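You operate a simulated robot arm through the tools that you are given. There is no shell and no other tool. Be economical: measure what you need, move in short steps, check, and stop when the job is done.

You are at the controls of a simulated two-armed robot. One attempt, no reset.

Task
On the bench top, fold the purple hand towel in half.
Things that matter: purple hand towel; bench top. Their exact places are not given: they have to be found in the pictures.

It is judged by the outcome, as a careful person would: the job done as asked, and still so three seconds after it is handed in. It fails if anything else is knocked over, pushed out of place, dropped, spilled or broken. Flat cloth is picked up by pressing the open fingertips on it (5 to 10 N) and closing them slowly along it; thin cloth reads only 2 to 8 mm in the jaws.

Robot
Two 7-joint arms with two-finger parallel grippers on one trunk, on a base that drives. Base frame: it is fixed to the floor where the robot stands at the start and does not move with it; the origin is under the middle of the robot, x ahead of it, y to its left, z up. Lengths are in mm, angles in rad, forces in N, time in s.
The left shoulder is at the start at [70, 163, 1095], the right one opposite. Places, roughly: bench top [500, -100, 800]. Payload 3.43 kg a hand.
The TCP of each hand is the grasp point between the finger pads, 34 mm short of the fingertips. In the tool frame z runs along the fingers and y along their closing line. Largest opening 128 mm; finger width 24, thickness 12; the body of the gripper, 48 by 130 mm, starts 96 mm behind the TCP.
Orientation is that of the tool frame in the base frame, as a unit quaternion [w, x, y, z]. With the fingers straight down and closing along the base's y, the tool's x points along the base's -x, its y along +y and its z along -z.

Tools
- The arms move only by the tool drive_tool. It takes "left_series", "right_series" or both (then of equal length, played together; a hand with none holds still); each is a list of rows, each a list of 7 numbers: the closure in counts, from 0 (fully open) to 255 (shut), then the shift along the tool's x, y, z in units of 50 mm (1.0 is 50 mm), then the turn, a rotation vector about the tool's x, y, z in units of 5 degrees (1.0 is 5 degrees). In form: [[gripper, x, y, z, wx, wy, wz], ...]. A call has 1 to 12 rows; each row shifts and turns the commanded pose from where the row before left it, along the tool's axes as they then stand. A call with a number of a shift or a turn outside -1 to 1 is refused whole. Each row takes 0.2 s and may step no farther than 50 mm and 0.15 rad from the row before; otherwise, or with a gripper value out of range, the whole call is refused. Where a pose cannot be reached the arm comes as near as it can. A force on the tool above 40 N (or 10 N above the force at the start of the call, whichever is more), or a blocked arm, ends the call early, and 0.2 s more pass. Each finger travels about 153 mm/s and halts on what it meets, pressing with about 41 N; the grip force reading is that of the motor and also rises with nothing between the fingers. The clock runs only during rows and for 0.2 s after the last one: add rows that do not move to give the fingers time. It gives the time, the measured TCP pose, the force on the tool (base axes), the opening and the grip force at its end, in the units of the frame above (readings bear some noise), and new pictures: "pictures" is both (left out), scene, wrist or none (wrist: the cameras of the hands that moved).
- Cameras (640 x 400 px; columns grow to the right, rows downward): "scene" is now at [132.9, -2.9, 1307.6]; the picture's right is [-0.07, -1.00, 0.00], its down [-0.62, 0.04, -0.79] and it looks along [0.78, -0.05, -0.62] (base axes); focal length 214 px, centre (320, 200). "left" rides on the left gripper at [-36, 0, -98] in its tool frame; the picture's right is [0.00, -1.00, 0.00], its down [0.97, 0.00, -0.24] and it looks along [0.24, 0.00, 0.97] (tool axes); focal length 218 px, centre (320, 200). "right" rides on the right gripper at [-36, 0, -98] in its tool frame; the picture's right is [0.00, -1.00, 0.00], its down [0.97, 0.00, -0.24] and it looks along [0.24, 0.00, 0.97] (tool axes); focal length 218 px, centre (320, 200).
- move_column(by): slides the trunk up (or, below 0, down) by that many mm; the arms and the scene camera ride with it, the base frame stays. It gives what a move gives, with no picture.
- roll_base(legs): drives the robot by 1 to 6 legs, each [ahead, left, turn to the left] in mm, mm and rad, along the robot's own axes; the way and the turn of a leg run together, so that a leg with both is an arc; at most 1500 mm and 3.142 rad a leg. The arms and the cameras ride along, it lands a little off, and it stops where it bumps. It gives what a move gives, and a new picture of the scene camera.
- head_to(pan, tilt): turns the head with the scene camera to pan (to the left, within 1.501 rad either way) and tilt (down, from -0.506 to 1.204), counted from straight ahead of the robot. It gives what a move gives, and a new picture of the scene camera.
- pixel_to_xyz(camera, pixels): for up to 12 pixels [column, row] of the newest picture of that camera ("zoom" is the newest enlarged one), the place [x, y, z] in the base frame of the surface seen there, good to about 2 mm, but the place of the scene camera against the robot may be out by one fixed shift of up to 12 mm in any direction. It takes no simulated time.
- inspect(camera, box): a new picture of the part [left, top, right, bottom] of that camera's present view, enlarged. It takes no simulated time.
- hand_in(): hands the job in; it is judged then, once.

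Go step by step. Measure first, check grasps and placings, and put right what went wrong. The budget is 80 turns and 170 pictures, counting those below and the enlarged ones. Unless the task says otherwise, let go and move clear before handing in, and close with one line.

The tools are called after "Call:" as a command line: name --argument value ..., lists and objects as JSON in quotes. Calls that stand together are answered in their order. drive_tool: Moves the arms, as the interface text tells. Its arguments: {"type":"object","properties":{"left_series":{"type":"array"},"right_series":{"type":"array"},"pictures":{"type":"string","enum":["both","scene","wrist","none"]}},"required":[]} The other tools are called the same way: move_column (by) slides the trunk up or down; roll_base (legs) drives the base; head_to (pan, tilt) turns the head that bears the scene camera; pixel_to_xyz (camera, pixels) gives the place of the surface under pixels of a picture; inspect (camera, box) takes an enlarged picture of a part of a camera's view; hand_in () hands the job in.

At the start:

```text
time: 0.0
left_tcp_pos: [566.6, 200.8, 995.2]
left_tcp_rot: [0.0, -0.001, 1.0, -0.001]
left_contact_force: [0.1, 0.7, 0.3]
left_finger_gap: 127.8
left_gripper_force: 0.0
right_tcp_pos: [566.8, -273.8, 1047.9]
right_tcp_rot: [-0.001, 0.0, 1.0, 0.0]
right_contact_force: [-1.5, 0.7, -0.2]
right_finger_gap: 128.2
right_gripper_force: 0.0
trunk travel left (down, up): [-575.0, 365.0]
robot x, y, heading: [0.6, -0.6, -0.0]
head pan, tilt: [-0.068, 0.667]
```

scene: 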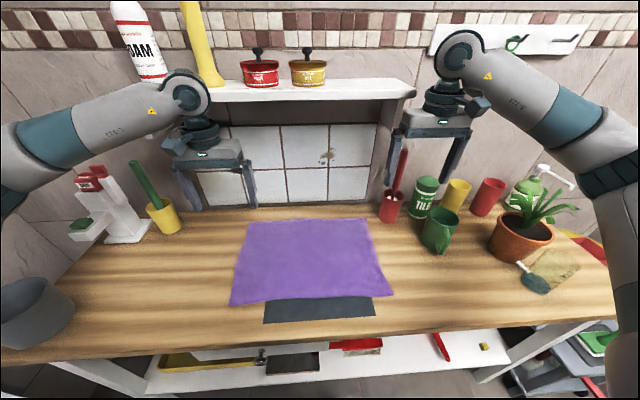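
right: 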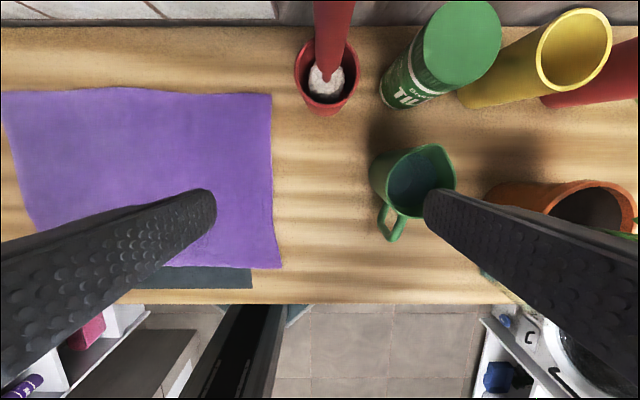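
left: 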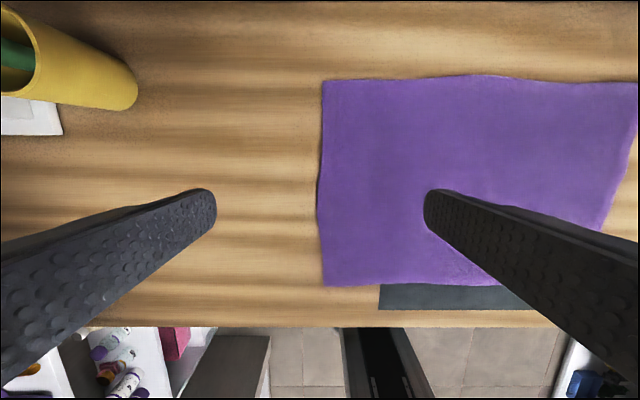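

The towel's corners are near scene pixels (248,221), (368,219), (392,295) and (231,304), with a dark strip at its near edge. I measure these.

Call:
pixel_to_xyz --camera "scene" --pixels '[[249, 222], [308, 221], [367, 220], [390, 294], [312, 298], [232, 303], [310, 260], [320, 312], [266, 321], [374, 314], [200, 290], [450, 290]]'

Call:
pixel_to_xyz --camera "left" --pixels '[[324, 84], [324, 283], [400, 180], [460, 299], [250, 250], [480, 79], [382, 306], [319, 200]]'

Call:
pixel_to_xyz --camera "right" --pixels '[[269, 97], [279, 265], [250, 285], [350, 250], [6, 95], [36, 225], [274, 180]]'

Call:
inspect --camera "scene" --box '[200, 200, 420, 337]'

```text
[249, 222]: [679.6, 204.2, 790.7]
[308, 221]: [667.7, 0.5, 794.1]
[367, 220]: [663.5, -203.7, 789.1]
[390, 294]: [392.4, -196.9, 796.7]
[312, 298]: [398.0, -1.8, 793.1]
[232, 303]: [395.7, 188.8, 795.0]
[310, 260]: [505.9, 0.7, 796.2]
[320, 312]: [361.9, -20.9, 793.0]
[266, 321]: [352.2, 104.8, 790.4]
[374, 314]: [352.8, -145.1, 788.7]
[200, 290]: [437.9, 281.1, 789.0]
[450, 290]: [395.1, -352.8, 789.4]
```

```text
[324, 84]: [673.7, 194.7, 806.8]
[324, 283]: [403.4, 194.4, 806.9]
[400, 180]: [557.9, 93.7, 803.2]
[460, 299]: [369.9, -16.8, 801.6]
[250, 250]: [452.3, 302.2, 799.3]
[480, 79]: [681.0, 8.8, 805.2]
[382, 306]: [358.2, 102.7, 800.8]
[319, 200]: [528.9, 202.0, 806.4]
```

```text
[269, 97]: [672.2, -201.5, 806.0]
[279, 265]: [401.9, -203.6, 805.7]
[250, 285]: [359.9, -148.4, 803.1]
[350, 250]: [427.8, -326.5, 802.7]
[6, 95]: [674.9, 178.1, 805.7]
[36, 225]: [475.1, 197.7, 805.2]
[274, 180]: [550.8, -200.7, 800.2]
```

```text
2.91 times, centred on (310, 268) of scene
```

zoom: 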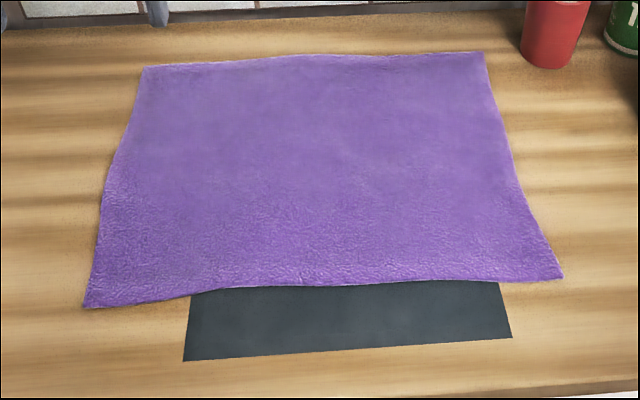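

The towel is about 400 × 270 mm, spanning x 402–673 and y −202 to 195, on a bench at z≈801. Next I measure what stands near the far corners: the red brush cup, the shelf and the wall.

Call:
pixel_to_xyz --camera "scene" --pixels '[[380, 205], [391, 220], [403, 152], [394, 190], [300, 98], [390, 98], [230, 98], [300, 160], [300, 206], [160, 210], [133, 165], [440, 235]]'

Call:
pixel_to_xyz --camera "right" --pixels '[[296, 70], [325, 112], [355, 80], [330, 20], [375, 180], [390, 240], [440, 30], [200, 20], [390, 95]]'

Call:
inspect --camera "scene" --box '[350, 100, 510, 260]'

```text
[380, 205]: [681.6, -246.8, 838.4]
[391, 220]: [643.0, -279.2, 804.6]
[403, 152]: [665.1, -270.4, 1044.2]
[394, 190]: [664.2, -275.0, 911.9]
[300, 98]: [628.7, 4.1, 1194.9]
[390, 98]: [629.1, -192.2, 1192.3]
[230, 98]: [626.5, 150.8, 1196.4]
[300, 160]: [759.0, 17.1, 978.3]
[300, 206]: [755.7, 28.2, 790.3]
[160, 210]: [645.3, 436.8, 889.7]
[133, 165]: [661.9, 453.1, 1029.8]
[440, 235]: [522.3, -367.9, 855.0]
```

```text
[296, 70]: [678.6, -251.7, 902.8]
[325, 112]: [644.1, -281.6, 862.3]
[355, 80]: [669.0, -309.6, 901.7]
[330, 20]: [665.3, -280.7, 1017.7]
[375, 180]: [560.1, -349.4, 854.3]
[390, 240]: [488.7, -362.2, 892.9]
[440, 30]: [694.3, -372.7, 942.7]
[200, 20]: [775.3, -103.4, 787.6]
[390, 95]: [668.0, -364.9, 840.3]
```

```text
2.50 times, centred on (430, 180) of scene
```

zoom: 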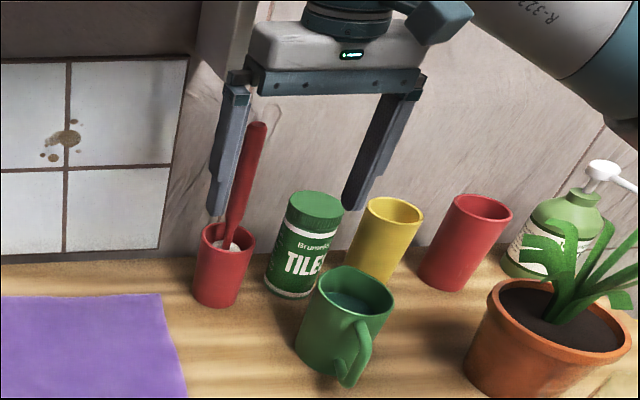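

The cup (y −250 to −310) and the shelf front (x 628, z 1190) are the obstacles at the far edge. I'll fold the near edge onto the far edge with the fingers tilted forward, and back the base off a little for wrist room.

Call:
roll_base --legs '[[-100, 0, 0]]'

```text
time: 1.2
left_tcp_pos: [464.7, 202.6, 995.4]
left_tcp_rot: [0.0, -0.001, 1.0, 0.0]
left_contact_force: [-0.2, -0.4, 0.1]
left_finger_gap: 128.1
left_gripper_force: 0.1
right_tcp_pos: [465.9, -272.9, 1049.3]
right_tcp_rot: [0.0, -0.001, 1.0, 0.0]
right_contact_force: [-0.1, 1.2, 0.3]
right_finger_gap: 127.9
right_gripper_force: 0.1
trunk travel left (down, up): [-575.0, 365.0]
robot x, y, heading: [-99.6, -1.8, 0.005]
head pan, tilt: [-0.068, 0.667]
```

scene: 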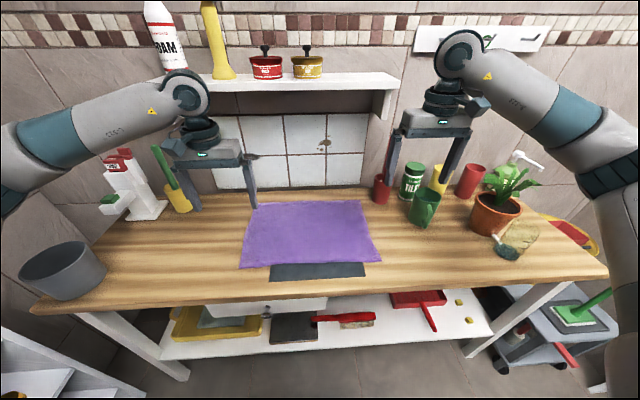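

The base is back 100 mm. I bring both hands above the near corners, tilt the fingers 30° forward, and narrow the jaws.

Call:
drive_tool --left_series '[[180, 0.252, -0.11, 0.472, 0, 0, 0], [180, 0.252, -0.11, 0.472, 0, 0, 0], [180, 0.252, -0.11, 0.472, 0, 0, 0], [180, 0.252, -0.11, 0.472, 0, 0, 0], [180, 0.252, -0.11, 0.472, 0, 0, 0], [180, 0, 0, 0, 0, -1, 0], [180, 0, 0, 0, 0, -1, 0], [180, 0, 0, 0, 0, -1, 0], [180, 0, 0, 0, 0, -1, 0], [180, 0, 0, 0, 0, -1, 0], [180, 0, 0, 0, 0, -1, 0], [180, 0, 0, 0, 0, 0, 0]]' --right_series '[[180, 0.256, 0.38, 0.688, 0, 0, 0], [180, 0.256, 0.38, 0.688, 0, 0, 0], [180, 0.256, 0.38, 0.688, 0, 0, 0], [180, 0.256, 0.38, 0.688, 0, 0, 0], [180, 0.256, 0.38, 0.688, 0, 0, 0], [180, 0, 0, 0, 0, -1, 0], [180, 0, 0, 0, 0, -1, 0], [180, 0, 0, 0, 0, -1, 0], [180, 0, 0, 0, 0, -1, 0], [180, 0, 0, 0, 0, -1, 0], [180, 0, 0, 0, 0, -1, 0], [180, 0, 0, 0, 0, 0, 0]]'

```text
time: 3.8
left_tcp_pos: [403.3, 174.5, 875.9]
left_tcp_rot: [0.259, -0.001, 0.966, 0.0]
left_contact_force: [0.4, -0.4, 0.4]
left_finger_gap: 37.6
left_gripper_force: 0.0
right_tcp_pos: [403.3, -178.9, 877.0]
right_tcp_rot: [0.259, 0.0, 0.966, 0.0]
right_contact_force: [-0.3, 0.6, 0.1]
right_finger_gap: 37.5
right_gripper_force: 0.1
trunk travel left (down, up): [-575.0, 365.0]
robot x, y, heading: [-101.6, 3.7, -0.001]
head pan, tilt: [-0.068, 0.667]
```

scene: 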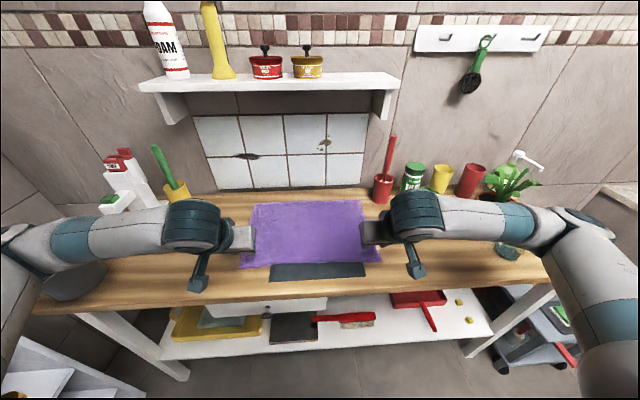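
right: 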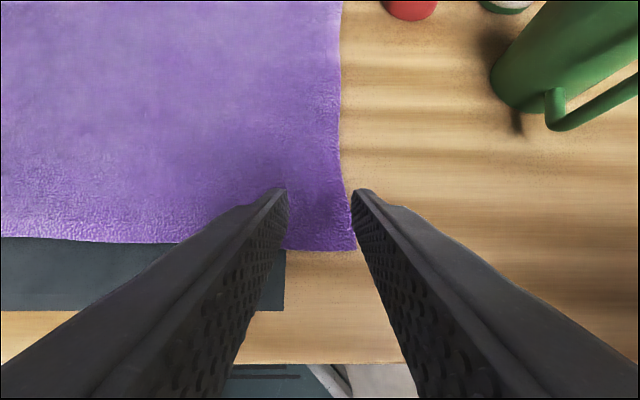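
left: 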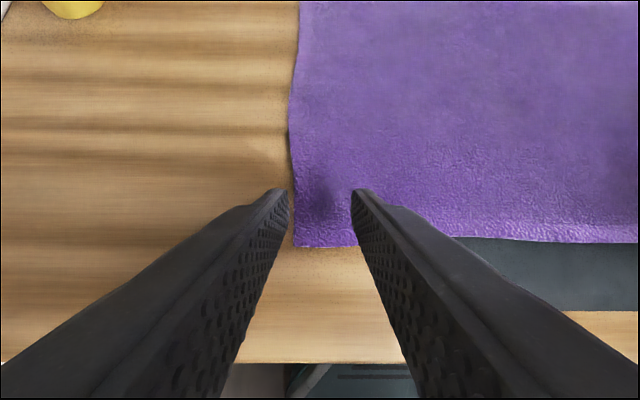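

The outer fingers sit at the towel's side edges. I measure the near corners before stepping inward and pressing.

Call:
pixel_to_xyz --camera "left" --pixels '[[298, 243], [340, 243], [330, 215], [270, 250], [420, 320]]'

Call:
pixel_to_xyz --camera "right" --pixels '[[352, 247], [305, 247], [310, 215], [345, 270], [150, 270]]'

```text
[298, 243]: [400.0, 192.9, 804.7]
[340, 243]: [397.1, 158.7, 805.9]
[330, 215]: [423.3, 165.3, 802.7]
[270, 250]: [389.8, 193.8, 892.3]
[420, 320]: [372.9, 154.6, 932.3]
```

```text
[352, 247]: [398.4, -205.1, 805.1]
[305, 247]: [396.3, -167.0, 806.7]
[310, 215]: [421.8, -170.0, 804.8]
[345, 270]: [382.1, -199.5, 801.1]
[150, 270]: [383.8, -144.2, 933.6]
```

Call:
drive_tool --left_series '[[180, 0.2, -0.145, 0.29, 0, 0, 0], [180, 0.2, -0.145, 0.29, 0, 0, 0], [180, 0, 0, 0, 0, 0, 0]]' --right_series '[[180, 0.21, 0.09, 0.3, 0, 0, 0], [180, 0.21, 0.09, 0.3, 0, 0, 0], [180, 0, 0, 0, 0, 0, 0]]' --pictures "wrist"

```text
time: 4.6
left_tcp_pos: [399.6, 159.9, 842.1]
left_tcp_rot: [0.259, -0.001, 0.966, 0.0]
left_contact_force: [0.0, -0.5, -0.9]
left_finger_gap: 37.6
left_gripper_force: 0.1
right_tcp_pos: [398.0, -170.3, 840.6]
right_tcp_rot: [0.259, 0.0, 0.966, 0.0]
right_contact_force: [0.7, -0.3, 1.7]
right_finger_gap: 37.3
right_gripper_force: 0.0
trunk travel left (down, up): [-575.0, 365.0]
robot x, y, heading: [-98.3, 1.7, 0.003]
head pan, tilt: [-0.068, 0.667]
```

right: 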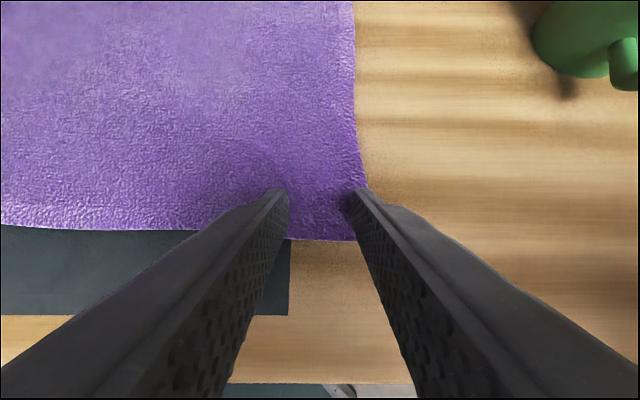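
left: 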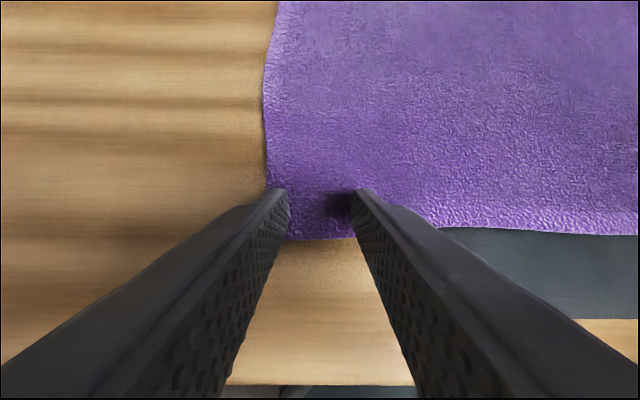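

Both tips hover a few mm over the corners. I lower them in small steps.

Call:
drive_tool --left_series '[[180, 0.02, 0, 0.035, 0, 0, 0], [180, 0.02, 0, 0.035, 0, 0, 0], [180, 0, 0, 0, 0, 0, 0]]' --right_series '[[180, 0.015, 0, 0.026, 0, 0, 0], [180, 0.015, 0, 0.026, 0, 0, 0], [180, 0, 0, 0, 0, 0, 0]]' --pictures "none"

```text
time: 5.4
left_tcp_pos: [398.5, 159.8, 839.7]
left_tcp_rot: [0.26, -0.002, 0.966, 0.0]
left_contact_force: [0.2, 0.3, 2.3]
left_finger_gap: 37.5
left_gripper_force: 0.1
right_tcp_pos: [398.1, -169.0, 838.4]
right_tcp_rot: [0.261, 0.0, 0.965, 0.001]
right_contact_force: [0.0, -1.3, 18.3]
right_finger_gap: 37.2
right_gripper_force: 0.1
trunk travel left (down, up): [-575.0, 365.0]
robot x, y, heading: [-101.6, 0.6, 0.006]
head pan, tilt: [-0.068, 0.667]
```

Right presses 18 N, which is too much, and left only 2 N. I trim both.

Call:
drive_tool --left_series '[[180, 0.008, 0, 0.014, 0, 0, 0], [180, 0, 0, 0, 0, 0, 0]]' --right_series '[[180, -0.01, 0, -0.017, 0, 0, 0], [180, 0, 0, 0, 0, 0, 0]]' --pictures "none"

```text
time: 6.0
left_tcp_pos: [399.8, 160.8, 838.9]
left_tcp_rot: [0.26, -0.002, 0.966, 0.001]
left_contact_force: [1.5, -0.7, 6.8]
left_finger_gap: 37.5
left_gripper_force: 0.1
right_tcp_pos: [398.4, -169.0, 839.5]
right_tcp_rot: [0.26, -0.001, 0.966, 0.0]
right_contact_force: [4.5, -2.8, 13.6]
right_finger_gap: 37.0
right_gripper_force: 0.0
trunk travel left (down, up): [-575.0, 365.0]
robot x, y, heading: [-98.1, -0.8, 0.002]
head pan, tilt: [-0.068, 0.667]
```

Left is at 7 N. I ease the right another ~1 mm in the first row, then close both slowly.

Call:
drive_tool --left_series '[[182, 0, 0, 0, 0, 0, 0], [190, 0, 0, 0, 0, 0, 0], [198, 0, 0, 0, 0, 0, 0], [206, 0, 0, 0, 0, 0, 0], [214, 0, 0, 0, 0, 0, 0], [222, 0, 0, 0, 0, 0, 0], [230, 0, 0, 0, 0, 0, 0], [238, 0, 0, 0, 0, 0, 0], [246, 0, 0, 0, 0, 0, 0], [255, 0, 0, 0, 0, 0, 0], [255, 0, 0, 0, 0, 0, 0], [255, 0, 0, 0, 0, 0, 0]]' --right_series '[[182, -0.008, 0, -0.014, 0, 0, 0], [190, 0, 0, 0, 0, 0, 0], [198, 0, 0, 0, 0, 0, 0], [206, 0, 0, 0, 0, 0, 0], [214, 0, 0, 0, 0, 0, 0], [222, 0, 0, 0, 0, 0, 0], [230, 0, 0, 0, 0, 0, 0], [238, 0, 0, 0, 0, 0, 0], [246, 0, 0, 0, 0, 0, 0], [255, 0, 0, 0, 0, 0, 0], [255, 0, 0, 0, 0, 0, 0], [255, 0, 0, 0, 0, 0, 0]]' --pictures "wrist"

```text
time: 8.6
left_tcp_pos: [398.7, 160.5, 838.0]
left_tcp_rot: [0.259, -0.002, 0.966, 0.0]
left_contact_force: [-0.1, -5.3, 10.3]
left_finger_gap: 2.8
left_gripper_force: 37.7
right_tcp_pos: [397.8, -168.5, 839.4]
right_tcp_rot: [0.259, -0.001, 0.966, 0.0]
right_contact_force: [0.1, 7.6, 1.2]
right_finger_gap: 3.2
right_gripper_force: 38.3
trunk travel left (down, up): [-575.0, 365.0]
robot x, y, heading: [-98.5, -2.4, 0.003]
head pan, tilt: [-0.068, 0.667]
```

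right: 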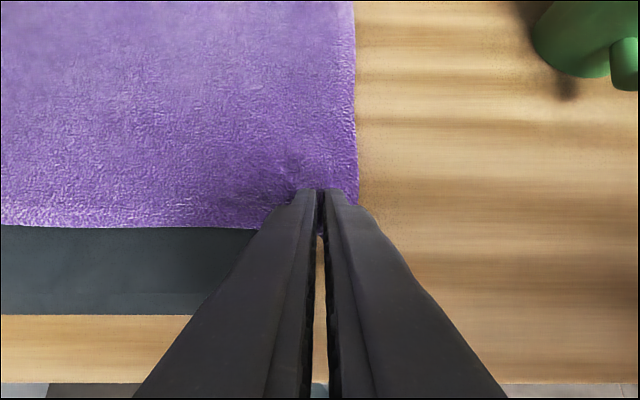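
left: 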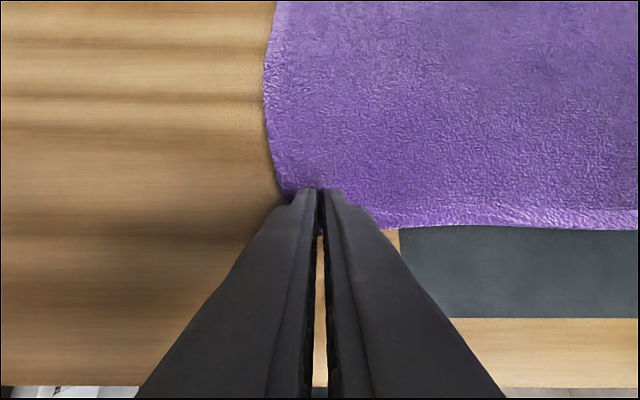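

Gaps are 2.8 and 3.2 mm, so both seem to hold cloth. I lift 60 mm to check.

Call:
drive_tool --left_series '[[255, -0.194, 0, -0.235, 0, 0, 0], [255, -0.194, 0, -0.235, 0, 0, 0], [255, -0.194, 0, -0.235, 0, 0, 0], [255, -0.194, 0, -0.235, 0, 0, 0], [255, 0, 0, 0, 0, 0, 0]]' --right_series '[[255, -0.194, 0, -0.235, 0, 0, 0], [255, -0.194, 0, -0.235, 0, 0, 0], [255, -0.194, 0, -0.235, 0, 0, 0], [255, -0.194, 0, -0.235, 0, 0, 0], [255, 0, 0, 0, 0, 0, 0]]'

```text
time: 9.8
left_tcp_pos: [406.9, 161.7, 896.3]
left_tcp_rot: [0.257, -0.002, 0.966, 0.0]
left_contact_force: [-0.2, -6.5, 0.5]
left_finger_gap: 2.9
left_gripper_force: 37.0
right_tcp_pos: [409.4, -167.7, 898.8]
right_tcp_rot: [0.259, 0.0, 0.966, 0.0]
right_contact_force: [0.1, 6.7, -0.4]
right_finger_gap: 3.1
right_gripper_force: 37.7
trunk travel left (down, up): [-575.0, 365.0]
robot x, y, heading: [-102.7, -0.4, 0.006]
head pan, tilt: [-0.068, 0.667]
```

scene: 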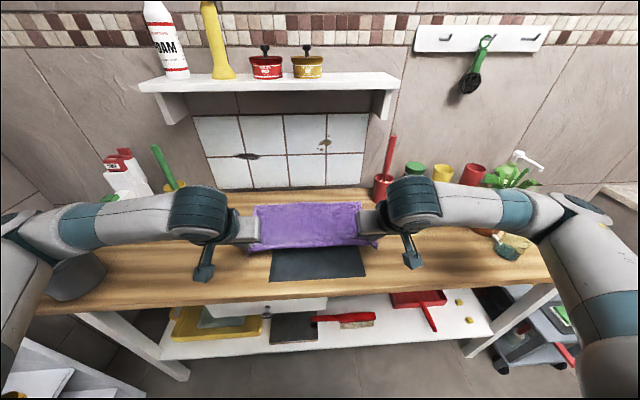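
right: 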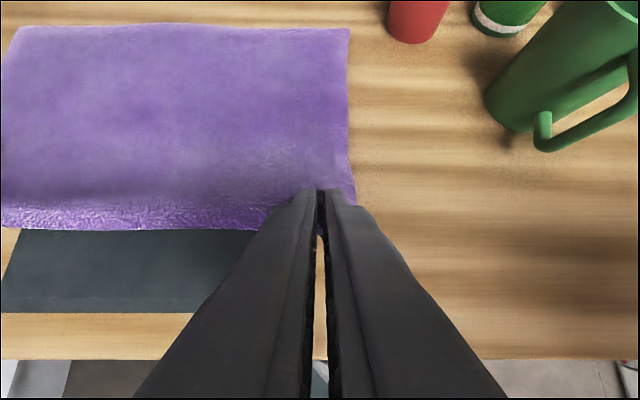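
left: 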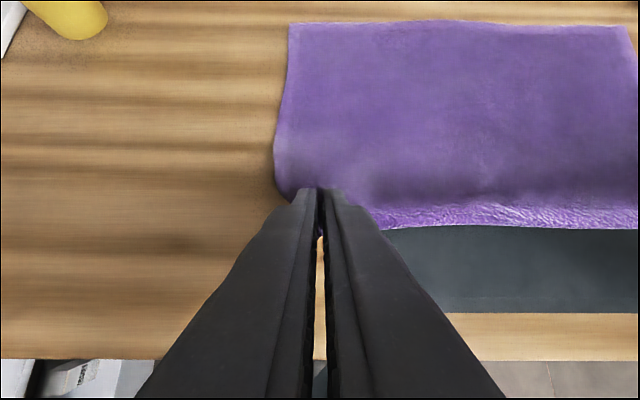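

Both corners are up and the near edge lifts evenly. I carry them in an arc over the fold line (x≈535).

Call:
drive_tool --left_series '[[255, -0.392, 0, -0.066, 0, 0, 0], [255, -0.392, 0, -0.066, 0, 0, 0], [255, -0.392, 0, -0.066, 0, 0, 0], [255, -0.425, 0, 0.13, 0, 0, 0], [255, -0.425, 0, 0.13, 0, 0, 0], [255, -0.425, 0, 0.13, 0, 0, 0], [255, -0.31, 0, 0.332, 0, 0, 0], [255, -0.31, 0, 0.332, 0, 0, 0], [255, -0.31, 0, 0.332, 0, 0, 0], [255, 0, 0, 0, 0, 1, 0], [255, 0, 0, 0, 0, 1, 0], [255, 0, 0, 0, 0, 0, 0]]' --right_series '[[255, -0.392, 0, -0.066, 0, 0, 0], [255, -0.392, 0, -0.066, 0, 0, 0], [255, -0.392, 0, -0.066, 0, 0, 0], [255, -0.425, 0, 0.13, 0, 0, 0], [255, -0.425, 0, 0.13, 0, 0, 0], [255, -0.425, 0, 0.13, 0, 0, 0], [255, -0.31, 0, 0.332, 0, 0, 0], [255, -0.31, 0, 0.332, 0, 0, 0], [255, -0.31, 0, 0.332, 0, 0, 0], [255, 0, 0, 0, 0, 1, 0], [255, 0, 0, 0, 0, 1, 0], [255, 0, 0, 0, 0, 0, 0]]'

```text
time: 12.4
left_tcp_pos: [585.5, 159.1, 932.0]
left_tcp_rot: [0.172, -0.001, 0.985, -0.001]
left_contact_force: [0.1, -6.7, 0.2]
left_finger_gap: 2.6
left_gripper_force: 37.7
right_tcp_pos: [584.3, -168.1, 933.3]
right_tcp_rot: [0.173, -0.001, 0.985, 0.001]
right_contact_force: [-0.3, 5.4, -0.6]
right_finger_gap: 3.1
right_gripper_force: 37.8
trunk travel left (down, up): [-575.0, 365.0]
robot x, y, heading: [-101.8, 1.4, -0.001]
head pan, tilt: [-0.068, 0.667]
```

scene: 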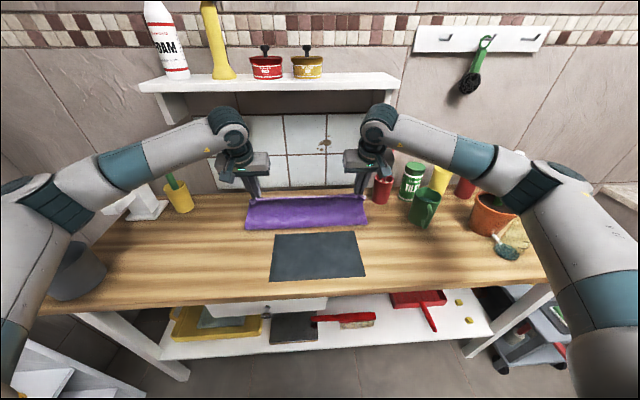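
right: 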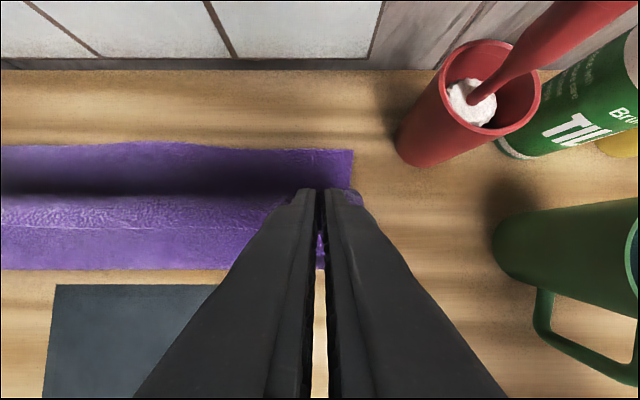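
left: 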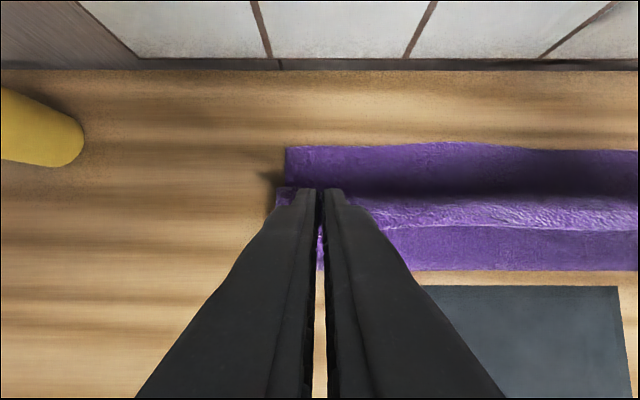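

The fold is forming well. Before moving under the shelf I check the wrist height, the shelf underside and the far edge.

Call:
pixel_to_xyz --camera "scene" --pixels '[[228, 110], [240, 130], [378, 110], [365, 130], [300, 90], [172, 110], [385, 98], [393, 140], [380, 182]]'

Call:
pixel_to_xyz --camera "left" --pixels '[[290, 150], [430, 146], [450, 268], [500, 228], [290, 195]]'

Call:
pixel_to_xyz --camera "right" --pixels '[[350, 154], [200, 148], [200, 266], [442, 80], [400, 150]]'

```text
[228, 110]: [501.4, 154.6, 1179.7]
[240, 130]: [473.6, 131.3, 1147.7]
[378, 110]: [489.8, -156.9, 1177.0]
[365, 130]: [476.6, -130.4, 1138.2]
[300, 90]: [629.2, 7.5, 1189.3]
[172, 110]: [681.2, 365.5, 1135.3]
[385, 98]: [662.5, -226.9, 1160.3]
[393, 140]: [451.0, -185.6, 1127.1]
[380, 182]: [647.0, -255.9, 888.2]
```

```text
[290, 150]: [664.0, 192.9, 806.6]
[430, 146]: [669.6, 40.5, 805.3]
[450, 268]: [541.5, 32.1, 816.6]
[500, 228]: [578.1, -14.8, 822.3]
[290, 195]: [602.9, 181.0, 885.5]
```

```text
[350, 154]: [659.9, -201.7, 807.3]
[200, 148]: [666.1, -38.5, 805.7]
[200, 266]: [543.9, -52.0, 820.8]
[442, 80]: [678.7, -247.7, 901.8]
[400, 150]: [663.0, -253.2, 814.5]
```

Wrist tops will end near z≈1095, below the shelf. I lower the held edge onto the far edge.

Call:
drive_tool --left_series '[[255, -0.222, 0, 0.365, 0, 0, 0], [255, -0.222, 0, 0.365, 0, 0, 0], [255, -0.222, 0, 0.365, 0, 0, 0], [255, -0.031, 0, 0.324, 0, 0, 0], [255, -0.031, 0, 0.324, 0, 0, 0], [255, -0.031, 0, 0.324, 0, 0, 0], [255, 0, 0, 0, 0, 0, 0]]' --right_series '[[255, -0.222, 0, 0.365, 0, 0, 0], [255, -0.222, 0, 0.365, 0, 0, 0], [255, -0.222, 0, 0.365, 0, 0, 0], [255, -0.031, 0, 0.324, 0, 0, 0], [255, -0.031, 0, 0.324, 0, 0, 0], [255, -0.031, 0, 0.324, 0, 0, 0], [255, 0, 0, 0, 0, 0, 0]]'

```text
time: 14.0
left_tcp_pos: [655.3, 160.5, 847.2]
left_tcp_rot: [0.173, -0.002, 0.985, 0.0]
left_contact_force: [0.4, -5.9, 1.2]
left_finger_gap: 2.7
left_gripper_force: 37.6
right_tcp_pos: [657.2, -168.4, 848.4]
right_tcp_rot: [0.173, 0.0, 0.985, 0.0]
right_contact_force: [-0.2, 6.9, 1.6]
right_finger_gap: 3.3
right_gripper_force: 38.0
trunk travel left (down, up): [-575.0, 365.0]
robot x, y, heading: [-99.8, -1.7, 0.002]
head pan, tilt: [-0.068, 0.667]
```

scene: 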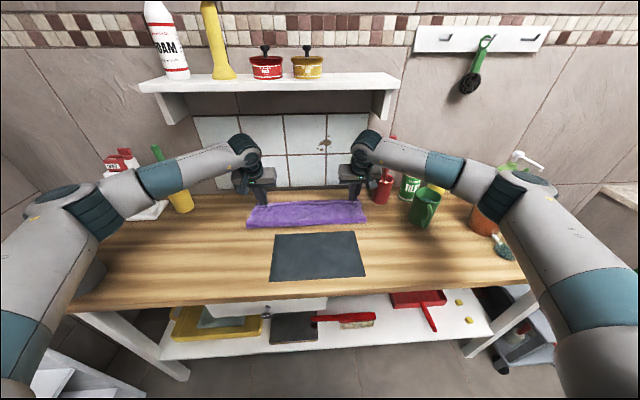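
right: 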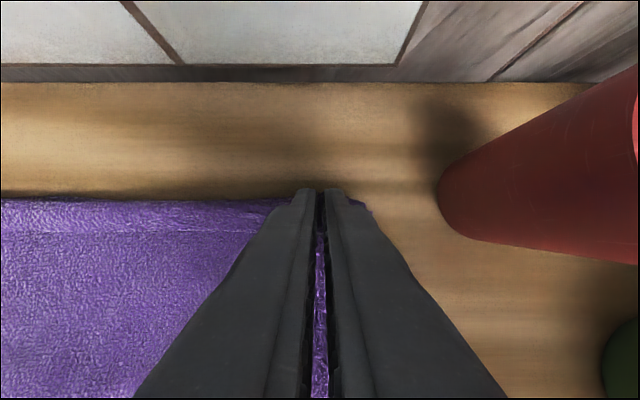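
left: 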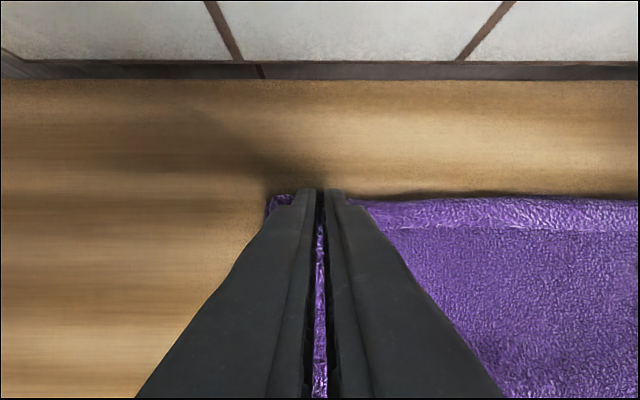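

The edges nearly coincide, with the upper edge at the far edge and both hands over it. I open gently to about 40 mm, which also spreads the bunched corners, and then rise.

Call:
drive_tool --left_series '[[240, 0, 0, 0, 0, 0, 0], [220, 0, 0, 0, 0, 0, 0], [200, 0, 0, 0, 0, 0, 0], [180, 0, 0, 0, 0, 0, 0], [180, 0, 0, 0, 0, 0, 0], [180, 0.1, 0, -0.27, 0, 0, 0], [180, 0.17, 0, -0.47, 0, 0, 0], [180, 0.34, 0, -0.7, 0, 0, 0], [180, 0.34, 0, -0.7, 0, 0, 0], [180, 0, 0, 0, 0, 0, 0]]' --right_series '[[240, 0, 0, 0, 0, 0, 0], [220, 0, 0, 0, 0, 0, 0], [200, 0, 0, 0, 0, 0, 0], [180, 0, 0, 0, 0, 0, 0], [180, 0, 0, 0, 0, 0, 0], [180, 0.1, 0, -0.27, 0, 0, 0], [180, 0.17, 0, -0.47, 0, 0, 0], [180, 0.34, 0, -0.7, 0, 0, 0], [180, 0.34, 0, -0.7, 0, 0, 0], [180, 0, 0, 0, 0, 0, 0]]'

```text
time: 16.2
left_tcp_pos: [575.7, 161.0, 928.4]
left_tcp_rot: [0.172, -0.002, 0.985, 0.0]
left_contact_force: [0.1, -0.3, 0.7]
left_finger_gap: 37.8
left_gripper_force: 0.1
right_tcp_pos: [575.8, -170.5, 933.0]
right_tcp_rot: [0.173, 0.0, 0.985, -0.001]
right_contact_force: [0.4, -0.6, 0.5]
right_finger_gap: 37.5
right_gripper_force: 0.0
trunk travel left (down, up): [-575.0, 365.0]
robot x, y, heading: [-101.7, -0.0, -0.0]
head pan, tilt: [-0.068, 0.667]
```

scene: 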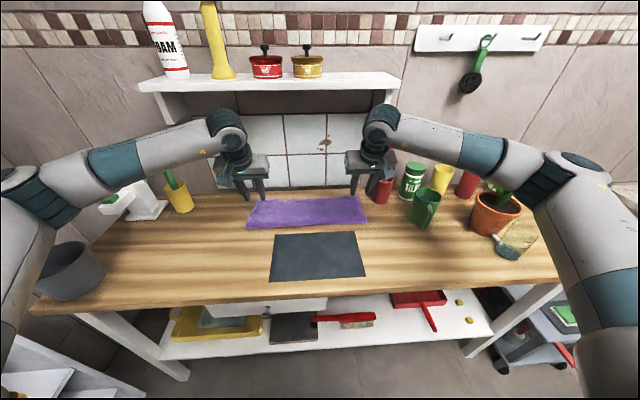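
right: 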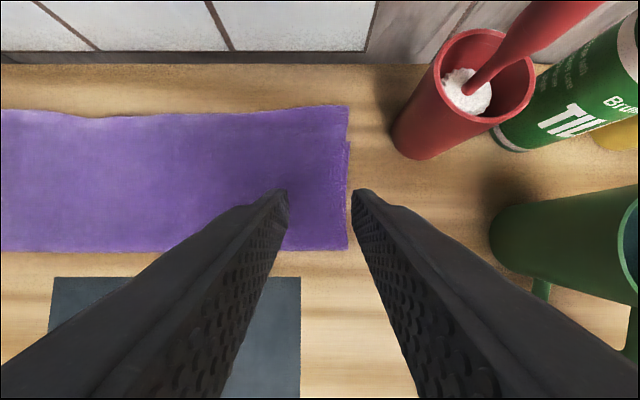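
left: 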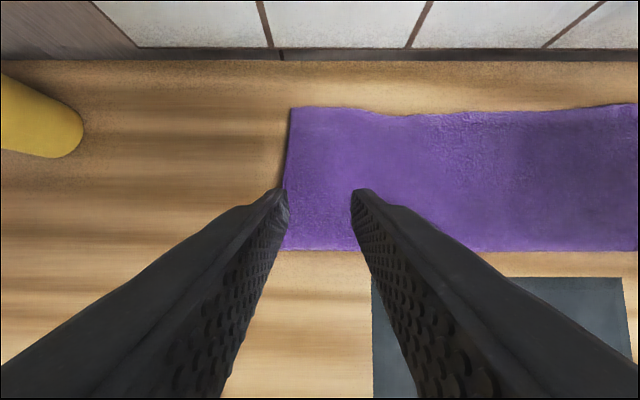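

The fold has come out neat. I move the hands clear and inspect closely.

Call:
drive_tool --left_series '[[180, 0.4, 0.4, -0.7, 0, 0, 0], [180, 0.4, 0.4, -0.7, 0, 0, 0], [180, 0.6, 0.5, 0, 0, 0, 0], [180, 0.6, 0.5, 0, 0, 0, 0], [180, 0, 0, 0, 0, 0, 0]]' --right_series '[[180, 0.4, -0.3, -0.7, 0, 0, 0], [180, 0.4, -0.3, -0.7, 0, 0, 0], [180, 0.6, -0.3, 0, 0, 0, 0], [180, 0.6, -0.3, 0, 0, 0, 0], [180, 0, 0, 0, 0, 0, 0]]'

Call:
inspect --camera "scene" --box '[230, 170, 390, 270]'

```text
time: 17.4
left_tcp_pos: [457.4, 249.1, 961.8]
left_tcp_rot: [0.172, -0.001, 0.985, 0.0]
left_contact_force: [0.4, -0.3, 0.1]
left_finger_gap: 37.6
left_gripper_force: 0.0
right_tcp_pos: [455.8, -232.8, 963.7]
right_tcp_rot: [0.173, 0.0, 0.985, 0.0]
right_contact_force: [0.8, 0.4, -0.2]
right_finger_gap: 37.9
right_gripper_force: 0.1
trunk travel left (down, up): [-575.0, 365.0]
robot x, y, heading: [-102.1, -1.3, -0.003]
head pan, tilt: [-0.068, 0.667]
```

scene: 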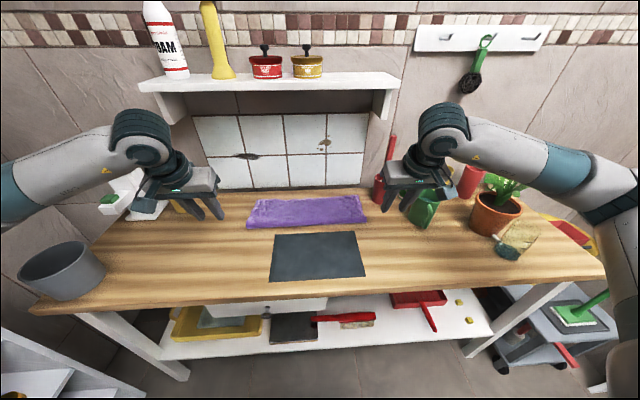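
right: 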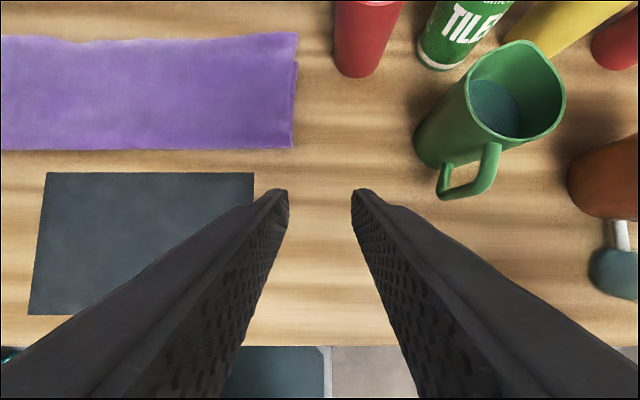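
left: 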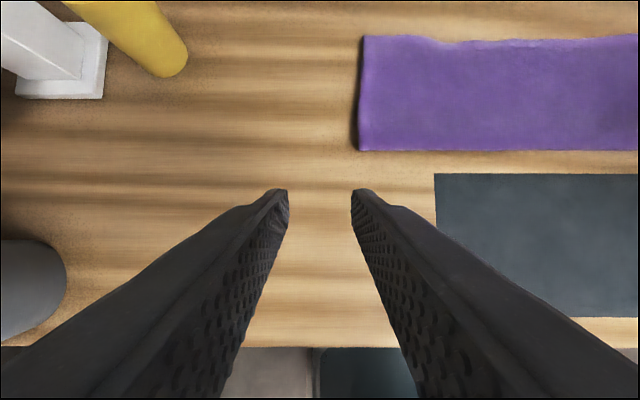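

```text
4.00 times, centred on (310, 220) of scene
```

zoom: 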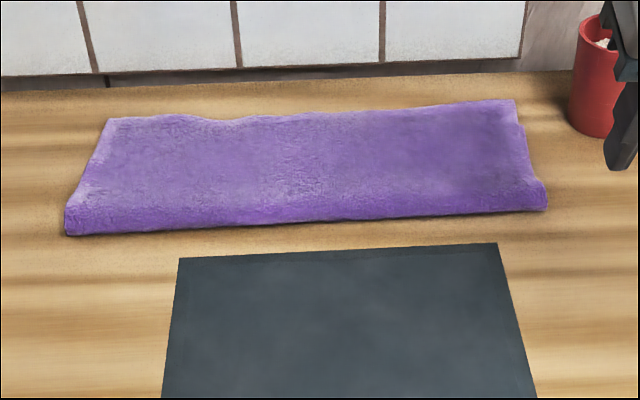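

The towel lies folded with its edges matching. One check on sizes before I hand in.

Call:
pixel_to_xyz --camera "zoom" --pixels '[[112, 122], [300, 118], [510, 104], [70, 228], [300, 215], [543, 203], [300, 165], [90, 165], [520, 130]]'

Call:
inspect --camera "right" --box '[0, 10, 320, 210]'

```text
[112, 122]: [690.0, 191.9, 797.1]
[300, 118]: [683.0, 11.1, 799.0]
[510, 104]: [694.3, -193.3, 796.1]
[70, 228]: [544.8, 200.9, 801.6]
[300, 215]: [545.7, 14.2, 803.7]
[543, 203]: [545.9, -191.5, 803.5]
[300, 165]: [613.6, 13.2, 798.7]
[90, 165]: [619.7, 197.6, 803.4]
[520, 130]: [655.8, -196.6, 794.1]
```

```text
2.00 times, centred on (160, 110) of right
```

zoom: 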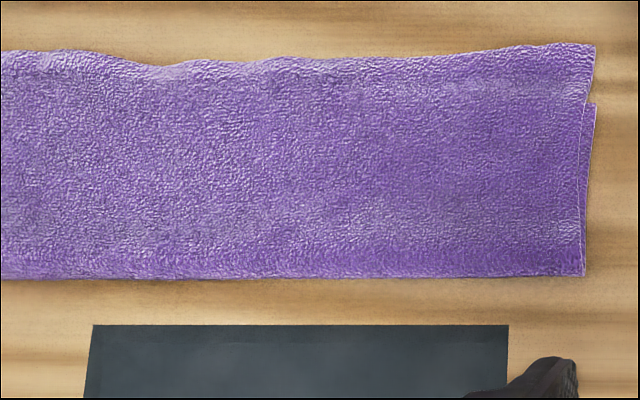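

Right now the upper layer seems to overhang the lower one at the corners (notch at zoom (588,103)). I measure the overhang at both ends.

Call:
pixel_to_xyz --camera "right" --pixels '[[296, 34], [295, 62], [293, 66], [200, 42], [80, 42], [290, 147], [100, 148]]'

Call:
pixel_to_xyz --camera "left" --pixels '[[365, 38], [440, 43], [520, 41], [361, 147], [500, 149], [362, 80]]'

Call:
inspect --camera "left" --box '[340, 20, 500, 160]'

Call:
inspect --camera "right" --box '[220, 20, 320, 83]'

```text
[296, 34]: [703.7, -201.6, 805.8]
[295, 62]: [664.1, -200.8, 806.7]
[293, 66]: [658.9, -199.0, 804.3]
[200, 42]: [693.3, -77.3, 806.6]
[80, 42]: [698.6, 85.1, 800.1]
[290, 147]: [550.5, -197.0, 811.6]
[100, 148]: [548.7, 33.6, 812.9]
```

```text
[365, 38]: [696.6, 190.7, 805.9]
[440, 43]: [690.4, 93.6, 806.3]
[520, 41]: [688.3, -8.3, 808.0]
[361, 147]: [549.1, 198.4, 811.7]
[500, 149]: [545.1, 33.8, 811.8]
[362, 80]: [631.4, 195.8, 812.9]
```

```text
2.86 times, centred on (420, 90) of left
```

zoom: 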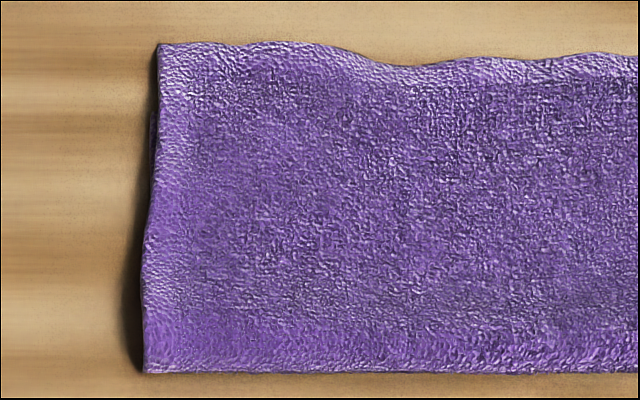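

```text
6.35 times, centred on (270, 52) of right
```

zoom: 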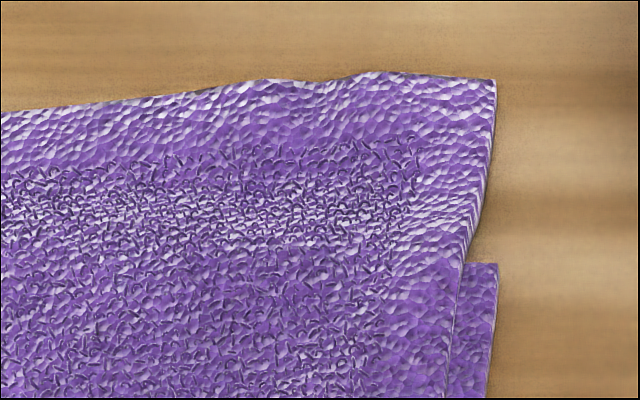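

The upper layer overhangs by ~35–40 mm at the corners, so I'll redo the lay. I'll grip the overhanging single layer, peel it back a little and set it down ~38 mm nearer. First both hands go low to hover over the far corners.

Call:
drive_tool --left_series '[[180, 0.2, -0.593, 0.545, 0, 0, 0], [180, 0.2, -0.593, 0.545, 0, 0, 0], [180, 0.2, -0.593, 0.545, 0, 0, 0], [180, -0.715, 0, 0.26, 0, 0, 0], [180, -0.715, 0, 0.26, 0, 0, 0], [180, -0.715, 0, 0.26, 0, 0, 0], [180, -0.715, 0, 0.26, 0, 0, 0], [180, -0.715, 0, 0.26, 0, 0, 0], [180, -0.715, 0, 0.26, 0, 0, 0], [180, 0, 0, 0, 0, 0, 0]]' --right_series '[[180, 0.2, 0.487, 0.56, 0, 0, 0], [180, 0.2, 0.487, 0.56, 0, 0, 0], [180, 0.2, 0.487, 0.56, 0, 0, 0], [180, -0.715, 0, 0.26, 0, 0, 0], [180, -0.715, 0, 0.26, 0, 0, 0], [180, -0.715, 0, 0.26, 0, 0, 0], [180, -0.715, 0, 0.26, 0, 0, 0], [180, -0.715, 0, 0.26, 0, 0, 0], [180, -0.715, 0, 0.26, 0, 0, 0], [180, 0, 0, 0, 0, 0, 0]]'

```text
time: 19.6
left_tcp_pos: [685.9, 160.3, 876.1]
left_tcp_rot: [0.174, -0.002, 0.985, 0.0]
left_contact_force: [0.6, -0.8, 0.8]
left_finger_gap: 37.5
left_gripper_force: 0.1
right_tcp_pos: [687.1, -152.6, 874.5]
right_tcp_rot: [0.173, -0.001, 0.985, 0.0]
right_contact_force: [-0.3, 0.2, -0.1]
right_finger_gap: 37.6
right_gripper_force: 0.0
trunk travel left (down, up): [-575.0, 365.0]
robot x, y, heading: [-104.5, -2.4, 0.002]
head pan, tilt: [-0.068, 0.667]
```

scene: 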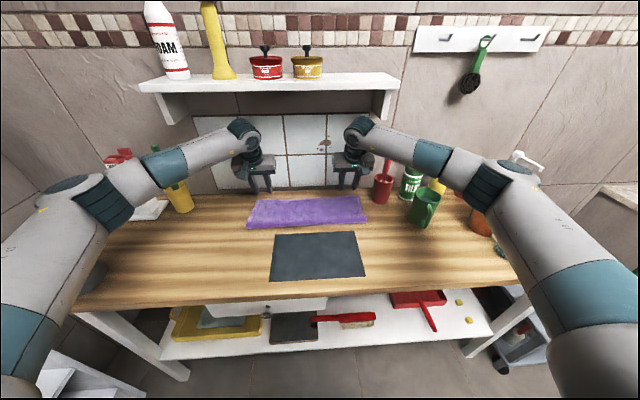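
right: 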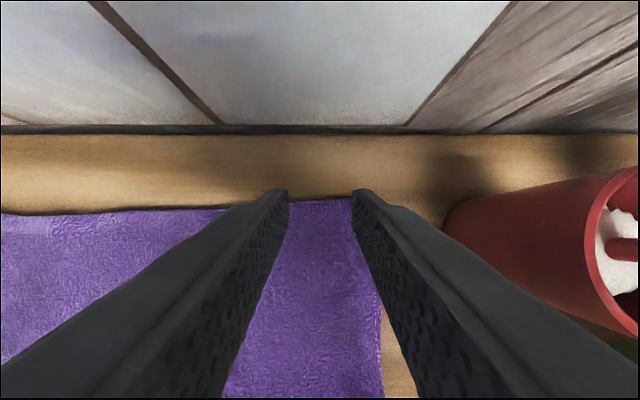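
left: 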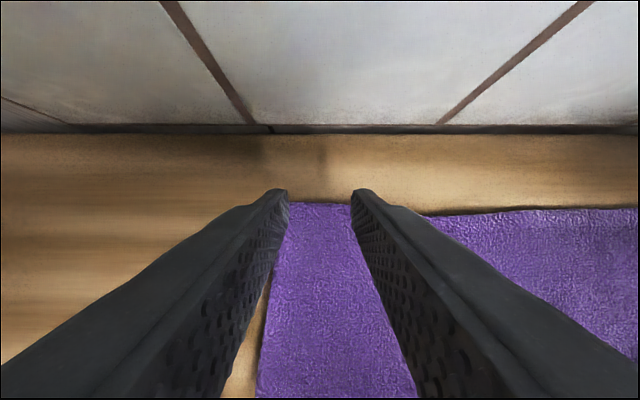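

Both jaws sit over the overhang, whose edge is at rows 198–204. I descend close.

Call:
drive_tool --left_series '[[180, 0.106, 0, 0.291, 0, 0, 0], [180, 0.106, 0, 0.291, 0, 0, 0], [180, 0, 0, 0, 0, 0, 0]]' --right_series '[[180, 0.1, -0.05, 0.275, 0, 0, 0], [180, 0.1, -0.05, 0.275, 0, 0, 0], [180, 0, 0, 0, 0, 0, 0]]' --pictures "wrist"

```text
time: 20.4
left_tcp_pos: [684.9, 161.4, 843.9]
left_tcp_rot: [0.174, -0.002, 0.985, 0.001]
left_contact_force: [0.3, 0.3, 0.3]
left_finger_gap: 37.4
left_gripper_force: 0.1
right_tcp_pos: [685.4, -158.0, 846.1]
right_tcp_rot: [0.173, -0.001, 0.985, 0.001]
right_contact_force: [-0.7, 0.4, -0.6]
right_finger_gap: 37.7
right_gripper_force: 0.1
trunk travel left (down, up): [-575.0, 365.0]
robot x, y, heading: [-100.3, 1.2, 0.002]
head pan, tilt: [-0.068, 0.667]
```

right: 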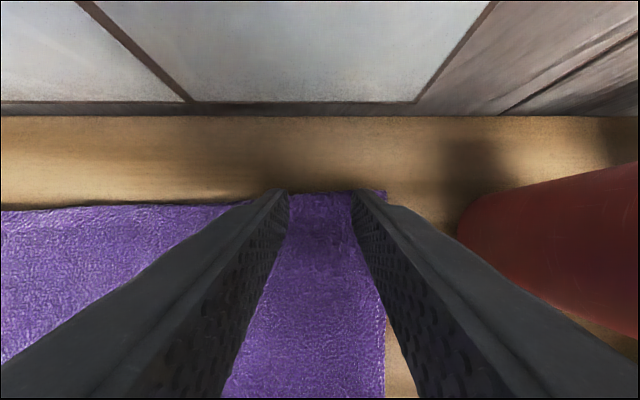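
left: 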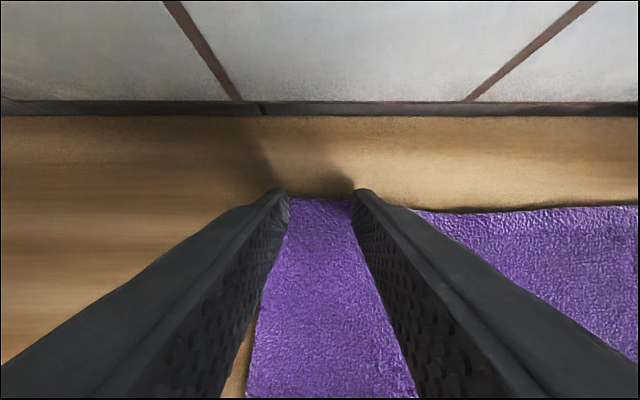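

Call:
drive_tool --left_series '[[180, 0.013, 0, 0.036, 0, 0, 0], [180, 0.013, 0, 0.036, 0, 0, 0], [180, 0, 0, 0, 0, 0, 0]]' --right_series '[[180, 0.019, 0, 0.052, 0, 0, 0], [180, 0.019, 0, 0.052, 0, 0, 0], [180, 0, 0, 0, 0, 0, 0]]' --pictures "none"

```text
time: 21.2
left_tcp_pos: [686.5, 162.6, 840.1]
left_tcp_rot: [0.174, -0.002, 0.985, 0.0]
left_contact_force: [0.4, 0.6, 1.2]
left_finger_gap: 37.7
left_gripper_force: 0.1
right_tcp_pos: [686.1, -159.5, 841.4]
right_tcp_rot: [0.173, -0.001, 0.985, 0.001]
right_contact_force: [-0.5, -0.1, 0.5]
right_finger_gap: 37.8
right_gripper_force: 0.1
trunk travel left (down, up): [-575.0, 365.0]
robot x, y, heading: [-100.2, -2.5, 0.002]
head pan, tilt: [-0.068, 0.667]
```

Call:
drive_tool --left_series '[[180, 0.01, 0, 0.028, 0, 0, 0], [180, 0, 0, 0, 0, 0, 0]]' --right_series '[[180, 0.014, 0, 0.038, 0, 0, 0], [180, 0, 0, 0, 0, 0, 0]]' --pictures "none"

```text
time: 21.8
left_tcp_pos: [684.8, 163.4, 839.4]
left_tcp_rot: [0.174, -0.001, 0.985, 0.001]
left_contact_force: [0.1, -1.0, 3.3]
left_finger_gap: 37.7
left_gripper_force: 0.0
right_tcp_pos: [685.6, -160.5, 839.9]
right_tcp_rot: [0.176, -0.001, 0.984, 0.0]
right_contact_force: [0.6, 1.3, 2.0]
right_finger_gap: 37.8
right_gripper_force: 0.0
trunk travel left (down, up): [-575.0, 365.0]
robot x, y, heading: [-101.3, -0.9, -0.004]
head pan, tilt: [-0.068, 0.667]
```

Contact is light at 2–3 N. One more millimetre each.

Call:
drive_tool --left_series '[[180, 0.005, 0, 0.015, 0, 0, 0], [180, 0, 0, 0, 0, 0, 0]]' --right_series '[[180, 0.006, 0, 0.018, 0, 0, 0], [180, 0, 0, 0, 0, 0, 0]]' --pictures "none"

```text
time: 22.4
left_tcp_pos: [684.2, 161.4, 838.4]
left_tcp_rot: [0.175, -0.002, 0.985, 0.0]
left_contact_force: [0.4, -0.4, 3.7]
left_finger_gap: 37.8
left_gripper_force: 0.0
right_tcp_pos: [685.8, -160.0, 838.8]
right_tcp_rot: [0.175, -0.001, 0.985, 0.001]
right_contact_force: [-0.6, 0.3, 6.4]
right_finger_gap: 37.6
right_gripper_force: 0.1
trunk travel left (down, up): [-575.0, 365.0]
robot x, y, heading: [-101.5, -0.4, 0.002]
head pan, tilt: [-0.068, 0.667]
```

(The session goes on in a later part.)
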